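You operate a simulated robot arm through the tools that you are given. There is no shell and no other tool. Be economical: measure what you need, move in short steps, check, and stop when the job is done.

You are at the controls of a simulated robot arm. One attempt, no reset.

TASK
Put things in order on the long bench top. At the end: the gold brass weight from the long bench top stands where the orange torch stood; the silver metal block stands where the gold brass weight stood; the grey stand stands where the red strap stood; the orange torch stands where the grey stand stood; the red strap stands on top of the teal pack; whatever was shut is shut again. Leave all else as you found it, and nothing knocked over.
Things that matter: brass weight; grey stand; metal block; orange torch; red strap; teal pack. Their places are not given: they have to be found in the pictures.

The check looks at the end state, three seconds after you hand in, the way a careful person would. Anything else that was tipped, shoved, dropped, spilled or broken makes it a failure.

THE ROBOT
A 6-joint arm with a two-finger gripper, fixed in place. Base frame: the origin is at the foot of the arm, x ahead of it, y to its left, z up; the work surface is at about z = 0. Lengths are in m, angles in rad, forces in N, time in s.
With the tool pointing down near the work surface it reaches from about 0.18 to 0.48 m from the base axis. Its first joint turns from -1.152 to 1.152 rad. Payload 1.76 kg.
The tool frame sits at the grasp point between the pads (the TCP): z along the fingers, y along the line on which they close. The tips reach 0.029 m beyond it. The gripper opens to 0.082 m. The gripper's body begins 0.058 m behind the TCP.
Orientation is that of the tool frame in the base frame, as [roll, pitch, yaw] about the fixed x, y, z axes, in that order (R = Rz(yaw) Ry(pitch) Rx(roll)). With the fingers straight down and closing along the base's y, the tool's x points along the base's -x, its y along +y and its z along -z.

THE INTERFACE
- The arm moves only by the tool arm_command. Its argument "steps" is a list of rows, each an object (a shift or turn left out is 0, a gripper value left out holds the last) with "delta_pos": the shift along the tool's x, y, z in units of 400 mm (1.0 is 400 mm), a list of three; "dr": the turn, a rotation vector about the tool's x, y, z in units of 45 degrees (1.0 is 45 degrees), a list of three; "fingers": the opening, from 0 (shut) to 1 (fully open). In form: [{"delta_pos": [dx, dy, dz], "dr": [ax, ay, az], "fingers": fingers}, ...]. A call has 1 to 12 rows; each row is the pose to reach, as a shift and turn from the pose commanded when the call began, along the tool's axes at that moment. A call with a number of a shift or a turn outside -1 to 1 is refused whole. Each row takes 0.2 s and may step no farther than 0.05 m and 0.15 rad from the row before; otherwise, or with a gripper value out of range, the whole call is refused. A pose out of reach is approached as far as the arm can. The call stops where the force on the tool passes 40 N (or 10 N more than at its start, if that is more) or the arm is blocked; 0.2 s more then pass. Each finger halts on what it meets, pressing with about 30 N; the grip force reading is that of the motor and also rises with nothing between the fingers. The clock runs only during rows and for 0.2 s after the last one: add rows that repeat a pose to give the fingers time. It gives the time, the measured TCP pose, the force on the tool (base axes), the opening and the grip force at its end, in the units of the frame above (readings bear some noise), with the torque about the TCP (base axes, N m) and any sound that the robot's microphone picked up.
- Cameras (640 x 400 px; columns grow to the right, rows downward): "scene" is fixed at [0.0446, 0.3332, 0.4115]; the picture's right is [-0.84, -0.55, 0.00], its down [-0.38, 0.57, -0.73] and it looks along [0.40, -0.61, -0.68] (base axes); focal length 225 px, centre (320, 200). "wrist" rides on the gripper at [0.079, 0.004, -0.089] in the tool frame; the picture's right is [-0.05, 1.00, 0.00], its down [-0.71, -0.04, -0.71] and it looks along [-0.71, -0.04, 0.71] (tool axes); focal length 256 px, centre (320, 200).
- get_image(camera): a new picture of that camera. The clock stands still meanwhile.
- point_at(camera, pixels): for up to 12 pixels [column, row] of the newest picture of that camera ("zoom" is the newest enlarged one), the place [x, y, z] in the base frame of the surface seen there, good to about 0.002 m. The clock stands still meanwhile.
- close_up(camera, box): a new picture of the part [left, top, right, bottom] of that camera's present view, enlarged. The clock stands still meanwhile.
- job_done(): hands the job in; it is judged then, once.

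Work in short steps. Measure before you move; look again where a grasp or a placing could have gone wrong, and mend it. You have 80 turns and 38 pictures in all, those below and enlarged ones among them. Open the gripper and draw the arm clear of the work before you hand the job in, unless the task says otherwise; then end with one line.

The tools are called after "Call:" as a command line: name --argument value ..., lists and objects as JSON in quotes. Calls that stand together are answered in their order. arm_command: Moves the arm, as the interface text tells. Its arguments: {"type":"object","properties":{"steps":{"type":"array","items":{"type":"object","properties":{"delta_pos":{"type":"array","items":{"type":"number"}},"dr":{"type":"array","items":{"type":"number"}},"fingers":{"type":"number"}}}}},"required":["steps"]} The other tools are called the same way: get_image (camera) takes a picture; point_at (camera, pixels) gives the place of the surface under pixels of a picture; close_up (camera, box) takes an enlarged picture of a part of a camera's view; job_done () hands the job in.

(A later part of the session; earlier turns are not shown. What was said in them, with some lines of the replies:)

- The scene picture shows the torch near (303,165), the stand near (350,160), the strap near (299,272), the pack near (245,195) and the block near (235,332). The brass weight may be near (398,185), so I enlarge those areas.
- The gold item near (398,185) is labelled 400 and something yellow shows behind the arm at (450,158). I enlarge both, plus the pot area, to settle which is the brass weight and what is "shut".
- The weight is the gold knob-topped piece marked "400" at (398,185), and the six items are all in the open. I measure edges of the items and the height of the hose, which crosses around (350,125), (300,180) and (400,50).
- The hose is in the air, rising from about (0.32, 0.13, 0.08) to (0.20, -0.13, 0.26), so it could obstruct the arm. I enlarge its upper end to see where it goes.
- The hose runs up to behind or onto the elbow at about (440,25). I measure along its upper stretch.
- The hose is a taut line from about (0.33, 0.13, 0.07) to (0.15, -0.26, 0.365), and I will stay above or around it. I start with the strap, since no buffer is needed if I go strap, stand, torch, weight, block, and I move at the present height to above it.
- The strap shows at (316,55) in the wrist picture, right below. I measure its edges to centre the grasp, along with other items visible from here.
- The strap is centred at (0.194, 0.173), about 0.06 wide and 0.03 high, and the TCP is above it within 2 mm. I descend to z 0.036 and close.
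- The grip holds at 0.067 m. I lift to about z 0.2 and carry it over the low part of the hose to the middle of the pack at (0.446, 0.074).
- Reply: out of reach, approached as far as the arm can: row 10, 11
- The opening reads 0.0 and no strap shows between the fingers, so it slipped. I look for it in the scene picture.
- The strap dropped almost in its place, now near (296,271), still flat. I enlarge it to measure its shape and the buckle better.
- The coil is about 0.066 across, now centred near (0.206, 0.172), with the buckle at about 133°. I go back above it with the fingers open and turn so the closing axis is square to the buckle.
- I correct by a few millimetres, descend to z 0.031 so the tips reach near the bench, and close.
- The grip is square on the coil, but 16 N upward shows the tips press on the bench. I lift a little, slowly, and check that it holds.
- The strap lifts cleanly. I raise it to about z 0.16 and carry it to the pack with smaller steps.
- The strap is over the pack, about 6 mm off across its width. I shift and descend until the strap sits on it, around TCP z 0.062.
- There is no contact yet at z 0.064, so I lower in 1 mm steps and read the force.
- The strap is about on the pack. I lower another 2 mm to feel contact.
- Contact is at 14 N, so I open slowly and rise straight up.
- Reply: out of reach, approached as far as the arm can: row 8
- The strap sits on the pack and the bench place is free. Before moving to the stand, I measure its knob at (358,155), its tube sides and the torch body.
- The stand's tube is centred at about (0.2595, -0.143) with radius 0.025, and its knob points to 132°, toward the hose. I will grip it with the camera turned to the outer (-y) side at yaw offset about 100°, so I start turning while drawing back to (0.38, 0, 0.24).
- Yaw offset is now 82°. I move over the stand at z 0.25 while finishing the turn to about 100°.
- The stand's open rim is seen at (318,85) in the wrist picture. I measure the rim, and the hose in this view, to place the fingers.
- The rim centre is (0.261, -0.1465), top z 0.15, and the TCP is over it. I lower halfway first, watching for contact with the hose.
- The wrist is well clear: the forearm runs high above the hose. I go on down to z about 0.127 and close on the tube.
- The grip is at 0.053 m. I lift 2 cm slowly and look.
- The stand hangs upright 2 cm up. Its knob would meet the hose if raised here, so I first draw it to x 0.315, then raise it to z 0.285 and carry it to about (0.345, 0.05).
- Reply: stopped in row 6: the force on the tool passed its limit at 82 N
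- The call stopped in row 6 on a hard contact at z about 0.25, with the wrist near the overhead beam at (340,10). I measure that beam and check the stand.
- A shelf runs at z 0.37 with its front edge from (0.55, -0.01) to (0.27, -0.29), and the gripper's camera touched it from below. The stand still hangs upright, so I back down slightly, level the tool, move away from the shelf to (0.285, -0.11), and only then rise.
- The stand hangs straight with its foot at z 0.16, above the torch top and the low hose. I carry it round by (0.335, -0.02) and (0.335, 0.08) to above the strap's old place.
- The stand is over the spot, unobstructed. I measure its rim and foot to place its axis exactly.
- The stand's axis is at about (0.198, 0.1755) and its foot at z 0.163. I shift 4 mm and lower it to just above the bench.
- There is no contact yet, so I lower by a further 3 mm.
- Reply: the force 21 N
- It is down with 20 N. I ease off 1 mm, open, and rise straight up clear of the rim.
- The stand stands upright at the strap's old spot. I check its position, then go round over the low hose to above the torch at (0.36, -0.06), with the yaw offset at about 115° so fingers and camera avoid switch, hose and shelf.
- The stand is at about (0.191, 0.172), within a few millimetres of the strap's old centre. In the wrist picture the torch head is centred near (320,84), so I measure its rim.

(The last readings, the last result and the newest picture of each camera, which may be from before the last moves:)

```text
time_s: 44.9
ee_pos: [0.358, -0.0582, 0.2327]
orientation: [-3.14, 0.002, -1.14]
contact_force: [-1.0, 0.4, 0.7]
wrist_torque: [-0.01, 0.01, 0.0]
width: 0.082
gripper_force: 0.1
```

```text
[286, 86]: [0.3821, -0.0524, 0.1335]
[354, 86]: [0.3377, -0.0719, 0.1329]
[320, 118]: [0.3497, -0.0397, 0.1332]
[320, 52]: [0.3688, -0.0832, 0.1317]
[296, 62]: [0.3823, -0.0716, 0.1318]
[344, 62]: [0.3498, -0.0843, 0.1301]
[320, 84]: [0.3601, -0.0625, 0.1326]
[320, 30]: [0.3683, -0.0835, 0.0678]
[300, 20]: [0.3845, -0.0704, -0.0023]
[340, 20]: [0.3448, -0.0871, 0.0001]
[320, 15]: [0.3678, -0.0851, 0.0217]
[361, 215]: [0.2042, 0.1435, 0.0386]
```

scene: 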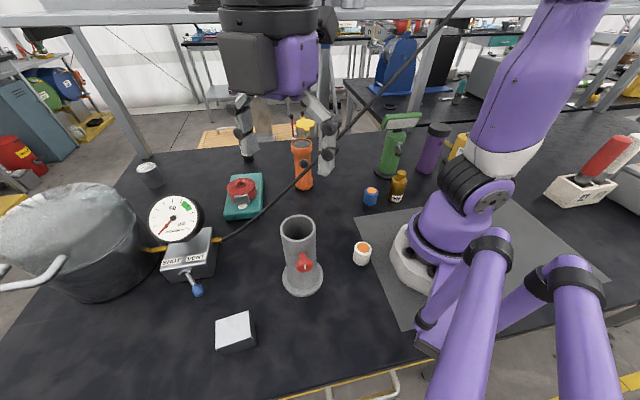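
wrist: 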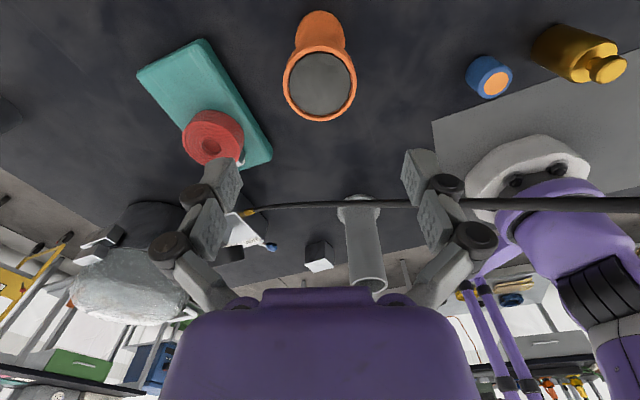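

The torch head is centred at (0.3596, -0.0617), 0.05 across, top z 0.133. I shift 4 mm, descend to z 0.121 and close on the head, then lift 2 cm slowly.

Call:
arm_command --steps '[{"delta_pos": [0.0097, 0, 0.08]}, {"delta_pos": [0.0097, 0, 0.16]}, {"delta_pos": [0.0097, 0, 0.22]}, {"delta_pos": [0.0097, 0, 0.26]}, {"delta_pos": [0.0097, 0, 0.279]}, {"delta_pos": [0.0097, 0, 0.279], "fingers": 0.75}, {"delta_pos": [0.0097, 0, 0.279], "fingers": 0.55}, {"delta_pos": [0.0097, 0, 0.279], "fingers": 0.3}, {"delta_pos": [0.0097, 0, 0.279], "fingers": 0}, {"delta_pos": [0.0097, 0, 0.279], "fingers": 0}]'

Call:
arm_command --steps '[{"delta_pos": [0, 0, -0.005]}, {"delta_pos": [0, 0, -0.012]}, {"delta_pos": [0, 0, -0.025]}, {"delta_pos": [0, 0, -0.05]}, {"delta_pos": [0, 0, -0.075]}, {"delta_pos": [0, 0, -0.075]}]'

Call:
close_up --camera "scene" --box '[220, 60, 380, 220]'

```text
time_s: 47.0
ee_pos: [0.3609, -0.0614, 0.1232]
orientation: [-3.139, 0.001, -1.142]
contact_force: [-3.3, -0.7, 8.2]
wrist_torque: [-0.05, 0.14, 0.0]
width: 0.0528
gripper_force: 30.0
out of reach, approached as far as the arm can: row 1
```

```text
time_s: 48.5
ee_pos: [0.3614, -0.0625, 0.1529]
orientation: [-3.14, 0.002, -1.143]
contact_force: [0.3, 0.6, -1.2]
wrist_torque: [0.03, 0.01, 0.02]
width: 0.0525
gripper_force: 30.4
```

```text
2.50 times, centred on (300, 140) of scene
```

zoom: 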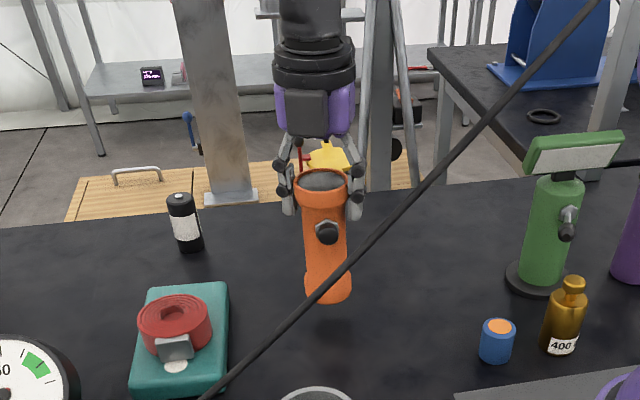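

The torch hangs upright, 3 cm up. I carry it to the stand's old place at (0.261, -0.1465).

Call:
arm_command --steps '[{"delta_pos": [0.0225, 0.078, 0]}, {"delta_pos": [0.045, 0.156, 0]}, {"delta_pos": [0.0675, 0.234, 0]}, {"delta_pos": [0.09, 0.3125, 0]}, {"delta_pos": [0.09, 0.3125, 0]}, {"delta_pos": [0.09, 0.3125, 0.03]}, {"delta_pos": [0.09, 0.3125, 0.055]}, {"delta_pos": [0.09, 0.3125, 0.068]}, {"delta_pos": [0.09, 0.3125, 0.068]}]'

Call:
point_at --camera "scene" --pixels '[[345, 180]]'

```text
time_s: 50.5
ee_pos: [0.2618, -0.1494, 0.1233]
orientation: [-3.14, 0.003, -1.141]
contact_force: [0.4, -0.7, -1.6]
wrist_torque: [0.03, -0.01, -0.02]
width: 0.0525
gripper_force: 29.7
```

```text
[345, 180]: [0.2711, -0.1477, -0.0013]
```

No contact yet, with about 2-3 mm to go, so I lower in small steps.

Call:
arm_command --steps '[{"delta_pos": [0, 0, 0.0025]}, {"delta_pos": [0, 0, 0.005]}, {"delta_pos": [0, 0, 0.0075]}, {"delta_pos": [0, 0, 0.0075]}]'

```text
time_s: 51.5
ee_pos: [0.2623, -0.149, 0.1222]
orientation: [-3.139, -0.001, -1.141]
contact_force: [-6.4, -2.0, 20.2]
wrist_torque: [-0.11, 0.19, -0.01]
width: 0.0528
gripper_force: 29.9
```

The torch is down with 20 N. I ease off, open, rise to z 0.22 and measure neighbours of the weight meanwhile.

Call:
arm_command --steps '[{"delta_pos": [0, 0, -0.0035]}, {"delta_pos": [0, 0, -0.0035], "fingers": 0.75}, {"delta_pos": [0, 0, -0.0035], "fingers": 0.9}, {"delta_pos": [0, 0, -0.0035], "fingers": 1}, {"delta_pos": [0, 0, -0.0035], "fingers": 1}, {"delta_pos": [0, 0, -0.05]}, {"delta_pos": [0, 0, -0.11]}, {"delta_pos": [0, 0, -0.18]}, {"delta_pos": [0, 0, -0.25]}, {"delta_pos": [0, 0, -0.25]}]'

Call:
get_image --camera "scene"

Call:
point_at --camera "scene" --pixels '[[350, 187], [343, 184], [358, 184], [388, 168], [400, 126], [385, 150], [428, 160], [437, 130], [455, 155], [370, 197], [352, 148], [398, 170]]'

```text
time_s: 53.6
ee_pos: [0.2607, -0.1514, 0.2227]
orientation: [-3.14, 0.001, -1.141]
contact_force: [-0.3, 0.2, 0.0]
wrist_torque: [0.0, 0.0, -0.02]
width: 0.082
gripper_force: 0.0
```

```text
8 pictures are left
```

scene: 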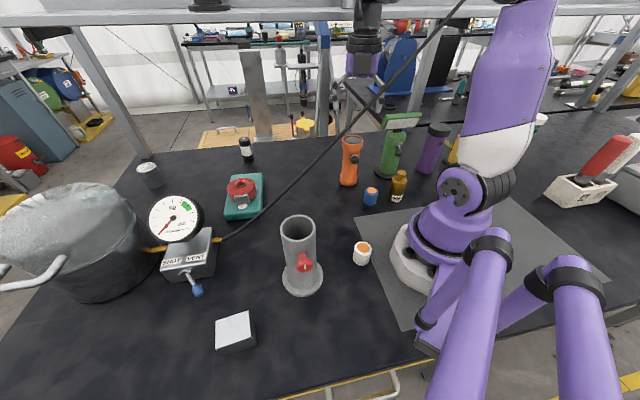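

```text
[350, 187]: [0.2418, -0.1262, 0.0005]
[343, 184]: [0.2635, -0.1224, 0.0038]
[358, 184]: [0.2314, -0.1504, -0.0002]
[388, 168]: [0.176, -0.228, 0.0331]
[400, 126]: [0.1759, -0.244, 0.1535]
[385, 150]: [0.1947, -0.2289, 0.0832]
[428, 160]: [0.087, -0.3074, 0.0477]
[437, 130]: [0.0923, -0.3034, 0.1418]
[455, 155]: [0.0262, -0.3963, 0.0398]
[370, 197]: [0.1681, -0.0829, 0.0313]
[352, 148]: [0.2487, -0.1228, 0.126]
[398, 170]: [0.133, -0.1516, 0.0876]
```

The torch stands at about (0.259, -0.146), upright. I now travel out to (0.345, 0.03, 0.27), then turn the gripper in stages over open bench.

Call:
arm_command --steps '[{"delta_pos": [-0.064, -0.075, 0]}, {"delta_pos": [-0.128, -0.15, -0.02]}, {"delta_pos": [-0.192, -0.225, -0.05]}, {"delta_pos": [-0.256, -0.3, -0.09]}, {"delta_pos": [-0.32, -0.375, -0.12]}, {"delta_pos": [-0.32, -0.375, -0.12]}]'

Call:
arm_command --steps '[{"dr": [0, 0, 0.1667]}, {"dr": [0, 0, 0.3333]}, {"dr": [0, 0, 0.5]}, {"dr": [0, 0, 0.6667]}, {"dr": [0, 0, 0.8333]}, {"dr": [0, 0, 1.0]}, {"dr": [0, 0, 1.0]}]'

Call:
arm_command --steps '[{"delta_pos": [-0.014, 0.034, 0], "dr": [0, 0, 0.1667]}, {"delta_pos": [-0.028, 0.068, 0], "dr": [0, 0, 0.3333]}, {"delta_pos": [-0.042, 0.102, 0], "dr": [0, 0, 0.5]}, {"delta_pos": [-0.056, 0.136, 0], "dr": [0, 0, 0.6667]}, {"delta_pos": [-0.07, 0.17, 0], "dr": [0, 0, 0.8333]}, {"delta_pos": [-0.084, 0.2045, 0], "dr": [0, 0, 1.0]}, {"delta_pos": [-0.084, 0.2045, 0], "dr": [0, 0, 1.0]}]'

Call:
arm_command --steps '[{"dr": [0, 0, 0.1667]}, {"dr": [0, 0, 0.3333]}, {"dr": [0, 0, 0.5]}, {"dr": [0, 0, 0.6667]}, {"dr": [0, 0, 0.8333]}, {"dr": [0, 0, 1.0]}, {"dr": [0, 0, 1.0]}]'

Call:
arm_command --steps '[{"dr": [0, 0, 0.1667]}, {"dr": [0, 0, 0.3333]}, {"dr": [0, 0, 0.5]}, {"dr": [0, 0, 0.6667]}, {"dr": [0, 0, 0.8333]}, {"dr": [0, 0, 1.0]}, {"dr": [0, 0, 1.0]}]'

```text
time_s: 55.0
ee_pos: [0.3463, 0.0305, 0.2689]
orientation: [-3.14, 0.001, -1.142]
contact_force: [-0.2, -1.1, -0.2]
wrist_torque: [0.01, 0.06, -0.02]
width: 0.0821
gripper_force: 0.1
```

```text
time_s: 56.6
ee_pos: [0.3459, 0.0304, 0.2705]
orientation: [-3.141, 0.004, -1.93]
contact_force: [-0.1, 0.5, -1.1]
wrist_torque: [0.03, 0.0, 0.02]
width: 0.082
gripper_force: 0.1
```

```text
time_s: 58.2
ee_pos: [0.2803, 0.0896, 0.2724]
orientation: [3.14, 0.002, -2.712]
contact_force: [0.2, 0.1, 0.4]
wrist_torque: [0.0, -0.01, -0.02]
width: 0.0818
gripper_force: 0.1
```

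```text
time_s: 59.9
ee_pos: [0.2811, 0.0889, 0.2709]
orientation: [3.138, -0.002, 2.786]
contact_force: [-0.5, 0.6, 0.0]
wrist_torque: [0.0, 0.0, -0.02]
width: 0.082
gripper_force: 0.2
```

```text
time_s: 61.5
ee_pos: [0.2799, 0.0903, 0.2702]
orientation: [3.14, -0.002, 1.999]
contact_force: [0.3, 0.6, -0.7]
wrist_torque: [0.02, -0.02, 0.0]
width: 0.082
gripper_force: 0.0
```

Yaw offset is now -65°. I travel on the base side of the hose to above the weight, finishing the turn to -100°.

Call:
arm_command --steps '[{"delta_pos": [-0.014, -0.089, 0.017]}, {"delta_pos": [-0.029, -0.178, 0.033]}, {"delta_pos": [-0.043, -0.267, 0.05]}, {"delta_pos": [-0.109, -0.333, 0.075], "dr": [0, 0, 0.15]}, {"delta_pos": [-0.175, -0.399, 0.1], "dr": [0, 0, 0.3]}, {"delta_pos": [-0.241, -0.465, 0.125], "dr": [0, 0, 0.45]}, {"delta_pos": [-0.308, -0.53, 0.15], "dr": [0, 0, 0.61]}, {"delta_pos": [-0.374, -0.5965, 0.175], "dr": [0, 0, 0.767]}, {"delta_pos": [-0.374, -0.5965, 0.175], "dr": [0, 0, 0.767]}]'

Call:
get_image --camera "wrist"

```text
time_s: 63.5
ee_pos: [0.1263, -0.144, 0.2016]
orientation: [3.141, -0.002, 1.397]
contact_force: [0.8, 0.1, -0.1]
wrist_torque: [0.0, -0.02, -0.03]
width: 0.0821
gripper_force: 0.1
```

```text
7 pictures are left
```

wrist: 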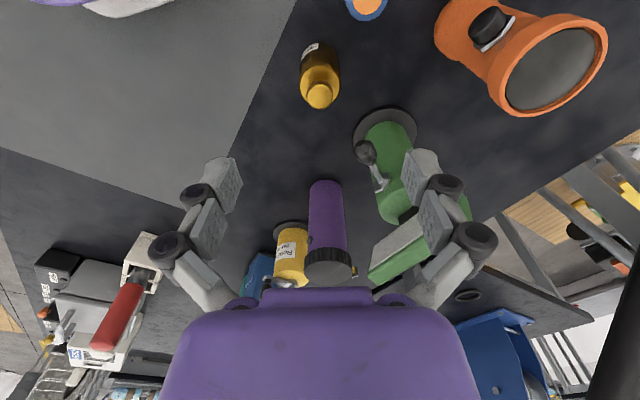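

The weight's knob top is at (320,97) in the wrist picture. I measure the knob and the body.

Call:
point_at --camera "wrist" --pixels '[[320, 99], [310, 97], [331, 97], [303, 80], [338, 80], [303, 60], [336, 58], [320, 62], [304, 48], [334, 48], [320, 83], [312, 46]]'

```text
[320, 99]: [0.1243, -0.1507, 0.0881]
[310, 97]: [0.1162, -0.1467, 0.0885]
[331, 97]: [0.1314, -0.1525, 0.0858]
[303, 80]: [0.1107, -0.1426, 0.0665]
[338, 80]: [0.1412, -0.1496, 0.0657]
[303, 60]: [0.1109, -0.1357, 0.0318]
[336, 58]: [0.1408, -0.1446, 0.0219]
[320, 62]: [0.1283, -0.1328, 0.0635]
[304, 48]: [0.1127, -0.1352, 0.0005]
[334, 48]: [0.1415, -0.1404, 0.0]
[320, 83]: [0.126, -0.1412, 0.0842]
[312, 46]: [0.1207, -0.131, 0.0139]
```

The weight's axis is at about (0.125, -0.149), body 0.033 across, height 0.089. I shift 5 mm and descend to z 0.048, then close.

Call:
arm_command --steps '[{"delta_pos": [-0.0128, -0.001, 0.08]}, {"delta_pos": [-0.0128, -0.001, 0.16]}, {"delta_pos": [-0.0128, -0.001, 0.24]}, {"delta_pos": [-0.0128, -0.001, 0.31]}, {"delta_pos": [-0.0128, -0.001, 0.36]}, {"delta_pos": [-0.0128, -0.001, 0.384]}, {"delta_pos": [-0.0128, -0.001, 0.384]}]'

Call:
arm_command --steps '[{"fingers": 0.75}, {"fingers": 0.5}, {"fingers": 0.3}, {"fingers": 0.1}, {"fingers": 0}, {"fingers": 0}]'

Call:
arm_command --steps '[{"delta_pos": [0, 0, -0.005]}, {"delta_pos": [0, 0, -0.012]}, {"delta_pos": [0, 0, -0.025]}, {"delta_pos": [0, 0, -0.05]}, {"delta_pos": [0, 0, -0.09]}, {"delta_pos": [0, 0, -0.09]}]'

```text
time_s: 65.0
ee_pos: [0.1242, -0.1522, 0.0467]
orientation: [3.138, -0.004, 1.397]
contact_force: [0.9, -0.5, 0.9]
wrist_torque: [-0.01, -0.01, 0.0]
width: 0.0819
gripper_force: 0.1
```

```text
time_s: 66.5
ee_pos: [0.1244, -0.1505, 0.0468]
orientation: [3.141, -0.001, 1.399]
contact_force: [-3.6, 1.4, 4.9]
wrist_torque: [0.0, 0.15, 0.0]
width: 0.0374
gripper_force: 30.2
```

```text
time_s: 67.8
ee_pos: [0.1257, -0.1497, 0.0811]
orientation: [3.14, -0.001, 1.397]
contact_force: [-0.2, 0.2, -2.5]
wrist_torque: [-0.02, 0.02, -0.01]
width: 0.0373
gripper_force: 30.0
```

The weight is held (0.037 m) and lifted. I raise it and carry it back round over the low part of the hose to (0.28, 0.09, 0.25).

Call:
arm_command --steps '[{"delta_pos": [0, 0, -0.1]}, {"delta_pos": [0, 0, -0.2]}, {"delta_pos": [0, 0, -0.295]}, {"delta_pos": [0.094, 0.017, -0.315]}, {"delta_pos": [0.188, 0.033, -0.335]}, {"delta_pos": [0.282, 0.05, -0.355]}, {"delta_pos": [0.375, 0.066, -0.375]}, {"delta_pos": [0.469, 0.083, -0.39]}, {"delta_pos": [0.531, 0.148, -0.4]}, {"delta_pos": [0.593, 0.213, -0.41]}, {"delta_pos": [0.6556, 0.278, -0.41]}, {"delta_pos": [0.6556, 0.278, -0.41]}]'

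Call:
arm_command --steps '[{"delta_pos": [-0.04, 0.062, 0]}, {"delta_pos": [-0.08, 0.124, 0]}, {"delta_pos": [-0.12, 0.186, 0]}, {"delta_pos": [-0.193, 0.211, 0.04]}, {"delta_pos": [-0.266, 0.236, 0.08]}, {"delta_pos": [-0.339, 0.2616, 0.125]}, {"delta_pos": [-0.339, 0.2616, 0.125]}]'

```text
time_s: 70.5
ee_pos: [0.2797, 0.0897, 0.2445]
orientation: [3.139, 0.0, 1.397]
contact_force: [0.6, -0.2, -3.8]
wrist_torque: [0.01, 0.01, -0.01]
width: 0.0376
gripper_force: 30.4
```

```text
time_s: 72.0
ee_pos: [0.3587, -0.0621, 0.1966]
orientation: [3.141, -0.002, 1.397]
contact_force: [-1.3, 1.3, -3.7]
wrist_torque: [0.0, -0.05, 0.03]
width: 0.0374
gripper_force: 30.1
```

The weight is over the torch's old place. I lower it to just above the bench, then in small steps to contact.

Call:
arm_command --steps '[{"delta_pos": [0, 0, 0.08]}, {"delta_pos": [0, 0, 0.16]}, {"delta_pos": [0, 0, 0.24]}, {"delta_pos": [0, 0, 0.31]}, {"delta_pos": [0, 0, 0.35]}, {"delta_pos": [0, 0, 0.362]}, {"delta_pos": [0, 0, 0.362]}]'

Call:
arm_command --steps '[{"delta_pos": [0, 0, 0.0025]}, {"delta_pos": [0, 0, 0.005]}, {"delta_pos": [0, 0, 0.0075]}, {"delta_pos": [0, 0, 0.0075]}]'

```text
time_s: 73.7
ee_pos: [0.3582, -0.0614, 0.0506]
orientation: [3.141, 0.0, 1.398]
contact_force: [-0.9, 0.2, -4.0]
wrist_torque: [0.02, -0.02, -0.01]
width: 0.0371
gripper_force: 29.7
```

```text
time_s: 74.7
ee_pos: [0.358, -0.0626, 0.0499]
orientation: [3.14, -0.002, 1.397]
contact_force: [0.6, 0.3, -4.5]
wrist_torque: [0.03, 0.01, 0.01]
width: 0.0372
gripper_force: 29.8
```

Still hanging, so I lower by up to 3 mm more.

Call:
arm_command --steps '[{"delta_pos": [0, 0, 0.0025]}, {"delta_pos": [0, 0, 0.005]}, {"delta_pos": [0, 0, 0.0065]}, {"delta_pos": [0, 0, 0.0065]}]'

```text
time_s: 75.7
ee_pos: [0.3593, -0.0632, 0.0467]
orientation: [3.138, -0.002, 1.397]
contact_force: [-0.7, -0.3, -4.3]
wrist_torque: [0.05, 0.01, 0.01]
width: 0.0374
gripper_force: 29.1
```

Call:
arm_command --steps '[{"delta_pos": [0, 0, 0.0025]}, {"delta_pos": [0, 0, 0.005]}, {"delta_pos": [0, 0, 0.005]}]'

```text
time_s: 76.5
ee_pos: [0.3591, -0.0632, 0.0453]
orientation: [3.138, -0.001, 1.398]
contact_force: [-7.7, -0.5, 21.9]
wrist_torque: [0.0, 0.28, -0.03]
width: 0.0376
gripper_force: 29.7
```

The weight stands with 22 N on the bench. I release and rise to z 0.2, then take a scene picture and measure the block and the nearby lever.

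Call:
arm_command --steps '[{"delta_pos": [0, 0, -0.0025]}, {"delta_pos": [0, 0, -0.0025], "fingers": 0.6}, {"delta_pos": [0, 0, -0.0025], "fingers": 0.8}, {"delta_pos": [0, 0, -0.0025], "fingers": 1}, {"delta_pos": [0, 0, -0.0025], "fingers": 1}, {"delta_pos": [0, 0, -0.05]}, {"delta_pos": [0, 0, -0.13]}, {"delta_pos": [0, 0, -0.23]}, {"delta_pos": [0, 0, -0.33]}, {"delta_pos": [0, 0, -0.41]}, {"delta_pos": [0, 0, -0.41]}]'

Call:
get_image --camera "scene"

Call:
point_at --camera "scene" --pixels '[[197, 290], [190, 277], [217, 322], [247, 313], [250, 337], [219, 347], [235, 330], [252, 345], [237, 351], [303, 180], [303, 165], [303, 158]]'

```text
time_s: 78.8
ee_pos: [0.3577, -0.0641, 0.207]
orientation: [3.141, -0.001, 1.398]
contact_force: [-0.1, -0.3, 0.5]
wrist_torque: [-0.04, 0.01, 0.01]
width: 0.0818
gripper_force: 0.2
```

```text
6 pictures are left
```

scene: 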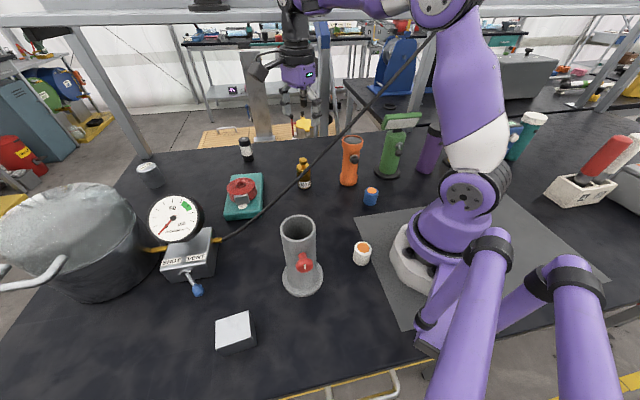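

```text
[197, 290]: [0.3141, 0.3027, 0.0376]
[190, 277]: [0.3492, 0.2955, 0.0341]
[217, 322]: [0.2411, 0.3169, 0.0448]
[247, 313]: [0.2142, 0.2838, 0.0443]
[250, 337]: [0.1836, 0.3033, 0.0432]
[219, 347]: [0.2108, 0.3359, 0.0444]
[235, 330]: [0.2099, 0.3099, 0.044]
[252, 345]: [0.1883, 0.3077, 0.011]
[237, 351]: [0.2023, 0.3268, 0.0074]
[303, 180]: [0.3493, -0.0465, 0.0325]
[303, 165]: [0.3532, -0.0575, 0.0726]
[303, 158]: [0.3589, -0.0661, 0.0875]
```

The weight stands at (0.36, -0.062). The block's centre is (0.2124, 0.310), long side at 51°, and the lever is 0.1 m away. I fly there over the low hose, turning so the fingers close along the 51° axis.

Call:
arm_command --steps '[{"delta_pos": [0.082, -0.034, -0.036], "dr": [0, 0, -0.125]}, {"delta_pos": [0.164, -0.068, -0.072], "dr": [0, 0, -0.25]}, {"delta_pos": [0.246, -0.102, -0.1075], "dr": [0, 0, -0.375]}, {"delta_pos": [0.304, -0.158, -0.1075], "dr": [0, 0, -0.5]}, {"delta_pos": [0.361, -0.215, -0.1075], "dr": [0, 0, -0.625]}, {"delta_pos": [0.419, -0.2716, -0.1075], "dr": [0, 0, -0.75]}, {"delta_pos": [0.419, -0.2716, -0.1075], "dr": [0, 0, -0.75]}]'

Call:
arm_command --steps '[{"delta_pos": [0.084, 0.006, 0], "dr": [0, 0, -0.1]}, {"delta_pos": [0.168, 0.012, 0], "dr": [0, 0, -0.2]}, {"delta_pos": [0.252, 0.018, 0], "dr": [0, 0, -0.3]}, {"delta_pos": [0.336, 0.024, 0.03], "dr": [0, 0, -0.4]}, {"delta_pos": [0.42, 0.03, 0.1], "dr": [0, 0, -0.5]}, {"delta_pos": [0.503, 0.037, 0.18], "dr": [0, 0, -0.605]}, {"delta_pos": [0.503, 0.037, 0.25], "dr": [0, 0, -0.605]}, {"delta_pos": [0.503, 0.037, 0.25], "dr": [0, 0, -0.605]}]'

Call:
get_image --camera "wrist"

```text
time_s: 80.5
ee_pos: [0.2793, 0.1203, 0.251]
orientation: [3.139, -0.002, 1.988]
contact_force: [0.2, 0.0, 0.4]
wrist_torque: [0.0, 0.02, -0.01]
width: 0.0818
gripper_force: 0.1
```

```text
time_s: 82.2
ee_pos: [0.2145, 0.3113, 0.149]
orientation: [3.138, -0.002, 2.463]
contact_force: [0.2, -0.4, 0.1]
wrist_torque: [-0.01, 0.03, 0.0]
width: 0.0819
gripper_force: 0.0
```

```text
5 pictures are left
```

wrist: 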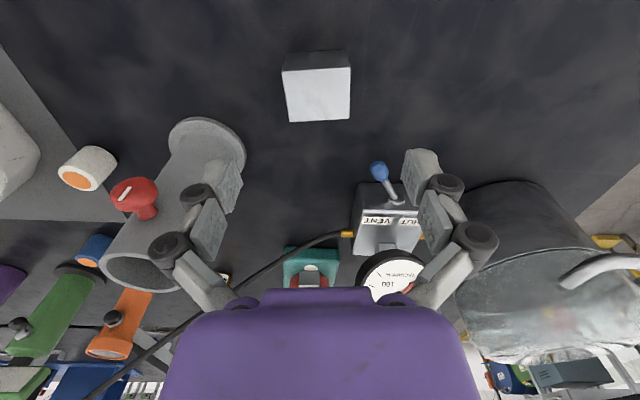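

The block is centred near (318,95) and nearly square to the fingers. I measure its top corners.

Call:
point_at --camera "wrist" --pixels '[[286, 74], [347, 71], [347, 116], [292, 119], [318, 95], [287, 95], [348, 93]]'

```text
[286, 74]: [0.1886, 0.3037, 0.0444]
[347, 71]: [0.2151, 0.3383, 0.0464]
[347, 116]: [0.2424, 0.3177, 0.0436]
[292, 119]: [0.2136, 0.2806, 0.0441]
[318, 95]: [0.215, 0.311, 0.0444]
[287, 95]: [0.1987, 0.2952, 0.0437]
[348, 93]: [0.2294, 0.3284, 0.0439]
```

The block's centre is (0.215, 0.310), under the TCP within 2 mm. I descend to z 0.034, close, and lift slowly.

Call:
arm_command --steps '[{"delta_pos": [0, -0.002, 0.08]}, {"delta_pos": [0, -0.002, 0.16]}, {"delta_pos": [0, -0.002, 0.23]}, {"delta_pos": [0, -0.002, 0.27]}, {"delta_pos": [0, -0.002, 0.2865]}, {"delta_pos": [0, -0.002, 0.2865], "fingers": 0.75}, {"delta_pos": [0, -0.002, 0.2865], "fingers": 0.5}, {"delta_pos": [0, -0.002, 0.2865], "fingers": 0.25}, {"delta_pos": [0, -0.002, 0.2865], "fingers": 0}, {"delta_pos": [0, -0.002, 0.2865], "fingers": 0}]'

Call:
arm_command --steps '[{"delta_pos": [0, 0, -0.005]}, {"delta_pos": [0, 0, -0.012]}, {"delta_pos": [0, 0, -0.025]}, {"delta_pos": [0, 0, -0.05]}, {"delta_pos": [0, 0, -0.1]}, {"delta_pos": [0, 0, -0.1]}]'

```text
time_s: 84.5
ee_pos: [0.2121, 0.3095, 0.0349]
orientation: [3.137, -0.002, 2.462]
contact_force: [0.5, -1.2, 3.1]
wrist_torque: [-0.14, 0.08, 0.02]
width: 0.0493
gripper_force: 29.9
```

```text
time_s: 85.8
ee_pos: [0.2124, 0.3108, 0.0785]
orientation: [3.139, -0.001, 2.463]
contact_force: [0.2, -1.6, -2.2]
wrist_torque: [0.04, -0.03, 0.0]
width: 0.0499
gripper_force: 29.8
```

The block is held. I raise it to z 0.24 and carry it on the base side of the hose towards the weight's old place, turning to -100° on the way.

Call:
arm_command --steps '[{"delta_pos": [0, 0, -0.1]}, {"delta_pos": [0, 0, -0.2]}, {"delta_pos": [0, 0, -0.3]}, {"delta_pos": [0, 0, -0.404]}, {"delta_pos": [-0.065, -0.083, -0.404], "dr": [0, 0, 0.15]}, {"delta_pos": [-0.13, -0.166, -0.404], "dr": [0, 0, 0.3]}, {"delta_pos": [-0.194, -0.249, -0.404], "dr": [0, 0, 0.45]}, {"delta_pos": [-0.259, -0.332, -0.404], "dr": [0, 0, 0.6]}, {"delta_pos": [-0.324, -0.415, -0.404], "dr": [0, 0, 0.75]}, {"delta_pos": [-0.324, -0.415, -0.404], "dr": [0, 0, 0.75]}]'

Call:
arm_command --steps '[{"delta_pos": [-0.086, -0.06, 0.012], "dr": [0, 0, 0.08]}, {"delta_pos": [-0.172, -0.119, 0.025], "dr": [0, 0, 0.16]}, {"delta_pos": [-0.244, -0.173, 0.05], "dr": [0, 0, 0.25]}, {"delta_pos": [-0.316, -0.227, 0.075], "dr": [0, 0, 0.34]}, {"delta_pos": [-0.388, -0.28, 0.1], "dr": [0, 0, 0.43]}, {"delta_pos": [-0.46, -0.334, 0.125], "dr": [0, 0, 0.52]}, {"delta_pos": [-0.531, -0.388, 0.15], "dr": [0, 0, 0.608]}, {"delta_pos": [-0.531, -0.388, 0.15], "dr": [0, 0, 0.608]}]'

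```text
time_s: 88.0
ee_pos: [0.2088, 0.0977, 0.2405]
orientation: [3.14, -0.001, 1.873]
contact_force: [0.7, 1.6, -1.9]
wrist_torque: [-0.01, 0.02, 0.01]
width: 0.0494
gripper_force: 29.8
```

```text
time_s: 89.8
ee_pos: [0.1239, -0.148, 0.1768]
orientation: [3.139, -0.002, 1.397]
contact_force: [-0.6, -0.1, -2.6]
wrist_torque: [0.03, 0.0, 0.01]
width: 0.0496
gripper_force: 29.8
```

The block is over the target. I lower it near the bench and then feel for contact.

Call:
arm_command --steps '[{"delta_pos": [0.001, 0.002, 0.08]}, {"delta_pos": [0.001, 0.002, 0.16]}, {"delta_pos": [0.001, 0.002, 0.24]}, {"delta_pos": [0.001, 0.002, 0.3]}, {"delta_pos": [0.001, 0.002, 0.335]}, {"delta_pos": [0.001, 0.002, 0.348]}, {"delta_pos": [0.001, 0.002, 0.348]}]'

Call:
arm_command --steps '[{"delta_pos": [0, 0, 0.0025]}, {"delta_pos": [0, 0, 0.005]}, {"delta_pos": [0, 0, 0.005]}]'

```text
time_s: 91.5
ee_pos: [0.1258, -0.1491, 0.0377]
orientation: [3.139, -0.001, 1.397]
contact_force: [0.2, 0.1, -1.7]
wrist_torque: [0.03, 0.0, 0.02]
width: 0.0496
gripper_force: 29.9
```

```text
time_s: 92.2
ee_pos: [0.1257, -0.1498, 0.036]
orientation: [3.141, -0.003, 1.396]
contact_force: [0.5, -1.0, -2.6]
wrist_torque: [0.02, 0.03, -0.02]
width: 0.0492
gripper_force: 29.5
```

No contact yet at z 0.036, so I go 2 mm lower.

Call:
arm_command --steps '[{"delta_pos": [0, 0, 0.0025]}, {"delta_pos": [0, 0, 0.005]}, {"delta_pos": [0, 0, 0.005]}]'

```text
time_s: 93.0
ee_pos: [0.1256, -0.1489, 0.0357]
orientation: [3.141, -0.003, 1.398]
contact_force: [3.2, 6.7, 19.7]
wrist_torque: [0.15, -0.05, 0.03]
width: 0.0498
gripper_force: 30.4
```

The block is down with 20 N. I release, rise, and withdraw to a clear spot over open bench.

Call:
arm_command --steps '[{"delta_pos": [0, 0, -0.0025]}, {"delta_pos": [0, 0, -0.0025], "fingers": 0.7}, {"delta_pos": [0, 0, -0.0025], "fingers": 0.85}, {"delta_pos": [0, 0, -0.0025], "fingers": 1}, {"delta_pos": [0, 0, -0.0025], "fingers": 1}, {"delta_pos": [0, 0, -0.04]}, {"delta_pos": [0, 0, -0.12]}, {"delta_pos": [0, 0, -0.22]}, {"delta_pos": [0, 0, -0.32]}, {"delta_pos": [0, 0, -0.41]}, {"delta_pos": [0, 0, -0.41]}]'

Call:
arm_command --steps '[{"delta_pos": [0.094, 0.017, -0.02]}, {"delta_pos": [0.188, 0.033, -0.04]}, {"delta_pos": [0.282, 0.05, -0.06]}, {"delta_pos": [0.375, 0.066, -0.08]}, {"delta_pos": [0.469, 0.083, -0.1]}, {"delta_pos": [0.469, 0.083, -0.1]}]'

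Call:
get_image --camera "scene"

```text
time_s: 95.5
ee_pos: [0.1263, -0.1472, 0.1971]
orientation: [3.14, -0.002, 1.397]
contact_force: [0.3, 0.0, 0.0]
wrist_torque: [0.02, 0.01, -0.01]
width: 0.082
gripper_force: 0.0
```

```text
time_s: 96.8
ee_pos: [0.1886, 0.0335, 0.2367]
orientation: [3.139, -0.002, 1.395]
contact_force: [0.4, 0.2, 0.3]
wrist_torque: [0.02, 0.0, 0.01]
width: 0.082
gripper_force: 0.2
```

```text
4 pictures are left
```

scene: 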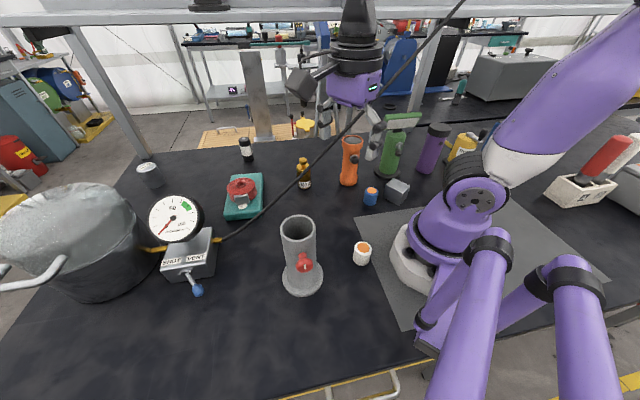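

All five items are placed; the block shows at (397,190). I check the strap on the pack and the block more closely.

Call:
close_up --camera "scene" --box '[210, 120, 430, 250]'

Call:
point_at --camera "scene" --pixels '[[388, 186], [399, 179], [409, 185], [397, 190], [398, 185], [229, 188], [254, 186], [241, 179], [233, 177], [261, 175], [227, 214], [370, 190]]'

```text
2.91 times, centred on (320, 185) of scene
```

zoom: 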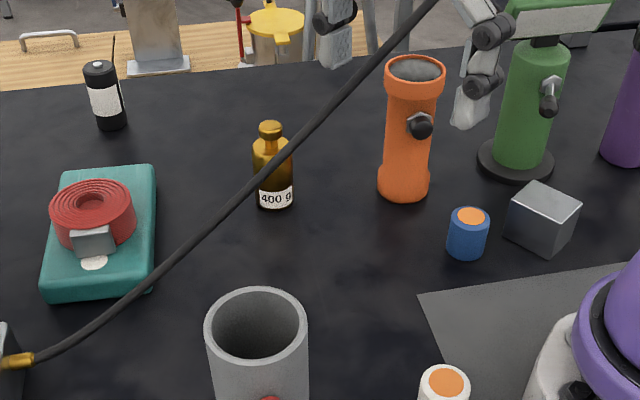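

```text
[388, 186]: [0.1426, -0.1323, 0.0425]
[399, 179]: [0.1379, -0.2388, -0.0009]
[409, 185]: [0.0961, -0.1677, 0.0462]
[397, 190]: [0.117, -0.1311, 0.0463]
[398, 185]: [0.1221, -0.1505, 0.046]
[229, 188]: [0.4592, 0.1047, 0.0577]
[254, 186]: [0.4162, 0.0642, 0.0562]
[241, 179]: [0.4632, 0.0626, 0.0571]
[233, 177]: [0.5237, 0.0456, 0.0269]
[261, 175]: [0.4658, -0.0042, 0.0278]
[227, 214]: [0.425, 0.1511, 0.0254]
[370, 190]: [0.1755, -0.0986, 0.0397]
```

Everything is upright. The strap lies flat on the unmoved pack, the block is at (0.122, -0.150), and the blue cup and valve lever are where they were. The gripper is open and clear, so I hand in.

Call:
job_done

```text
The job is handed in.
```

I handed the job in with all five items moved to their new places, each within about 5 mm by my last measurements, and everything was upright in the final picture. Two slips along the way: the strap dropped once and I picked it up again, and the gripper's camera bumped the overhead shelf (82 N) while I carried the stand. I saw no damage or shift from either. Nothing had to be opened, and I left the vacuum valve alone.
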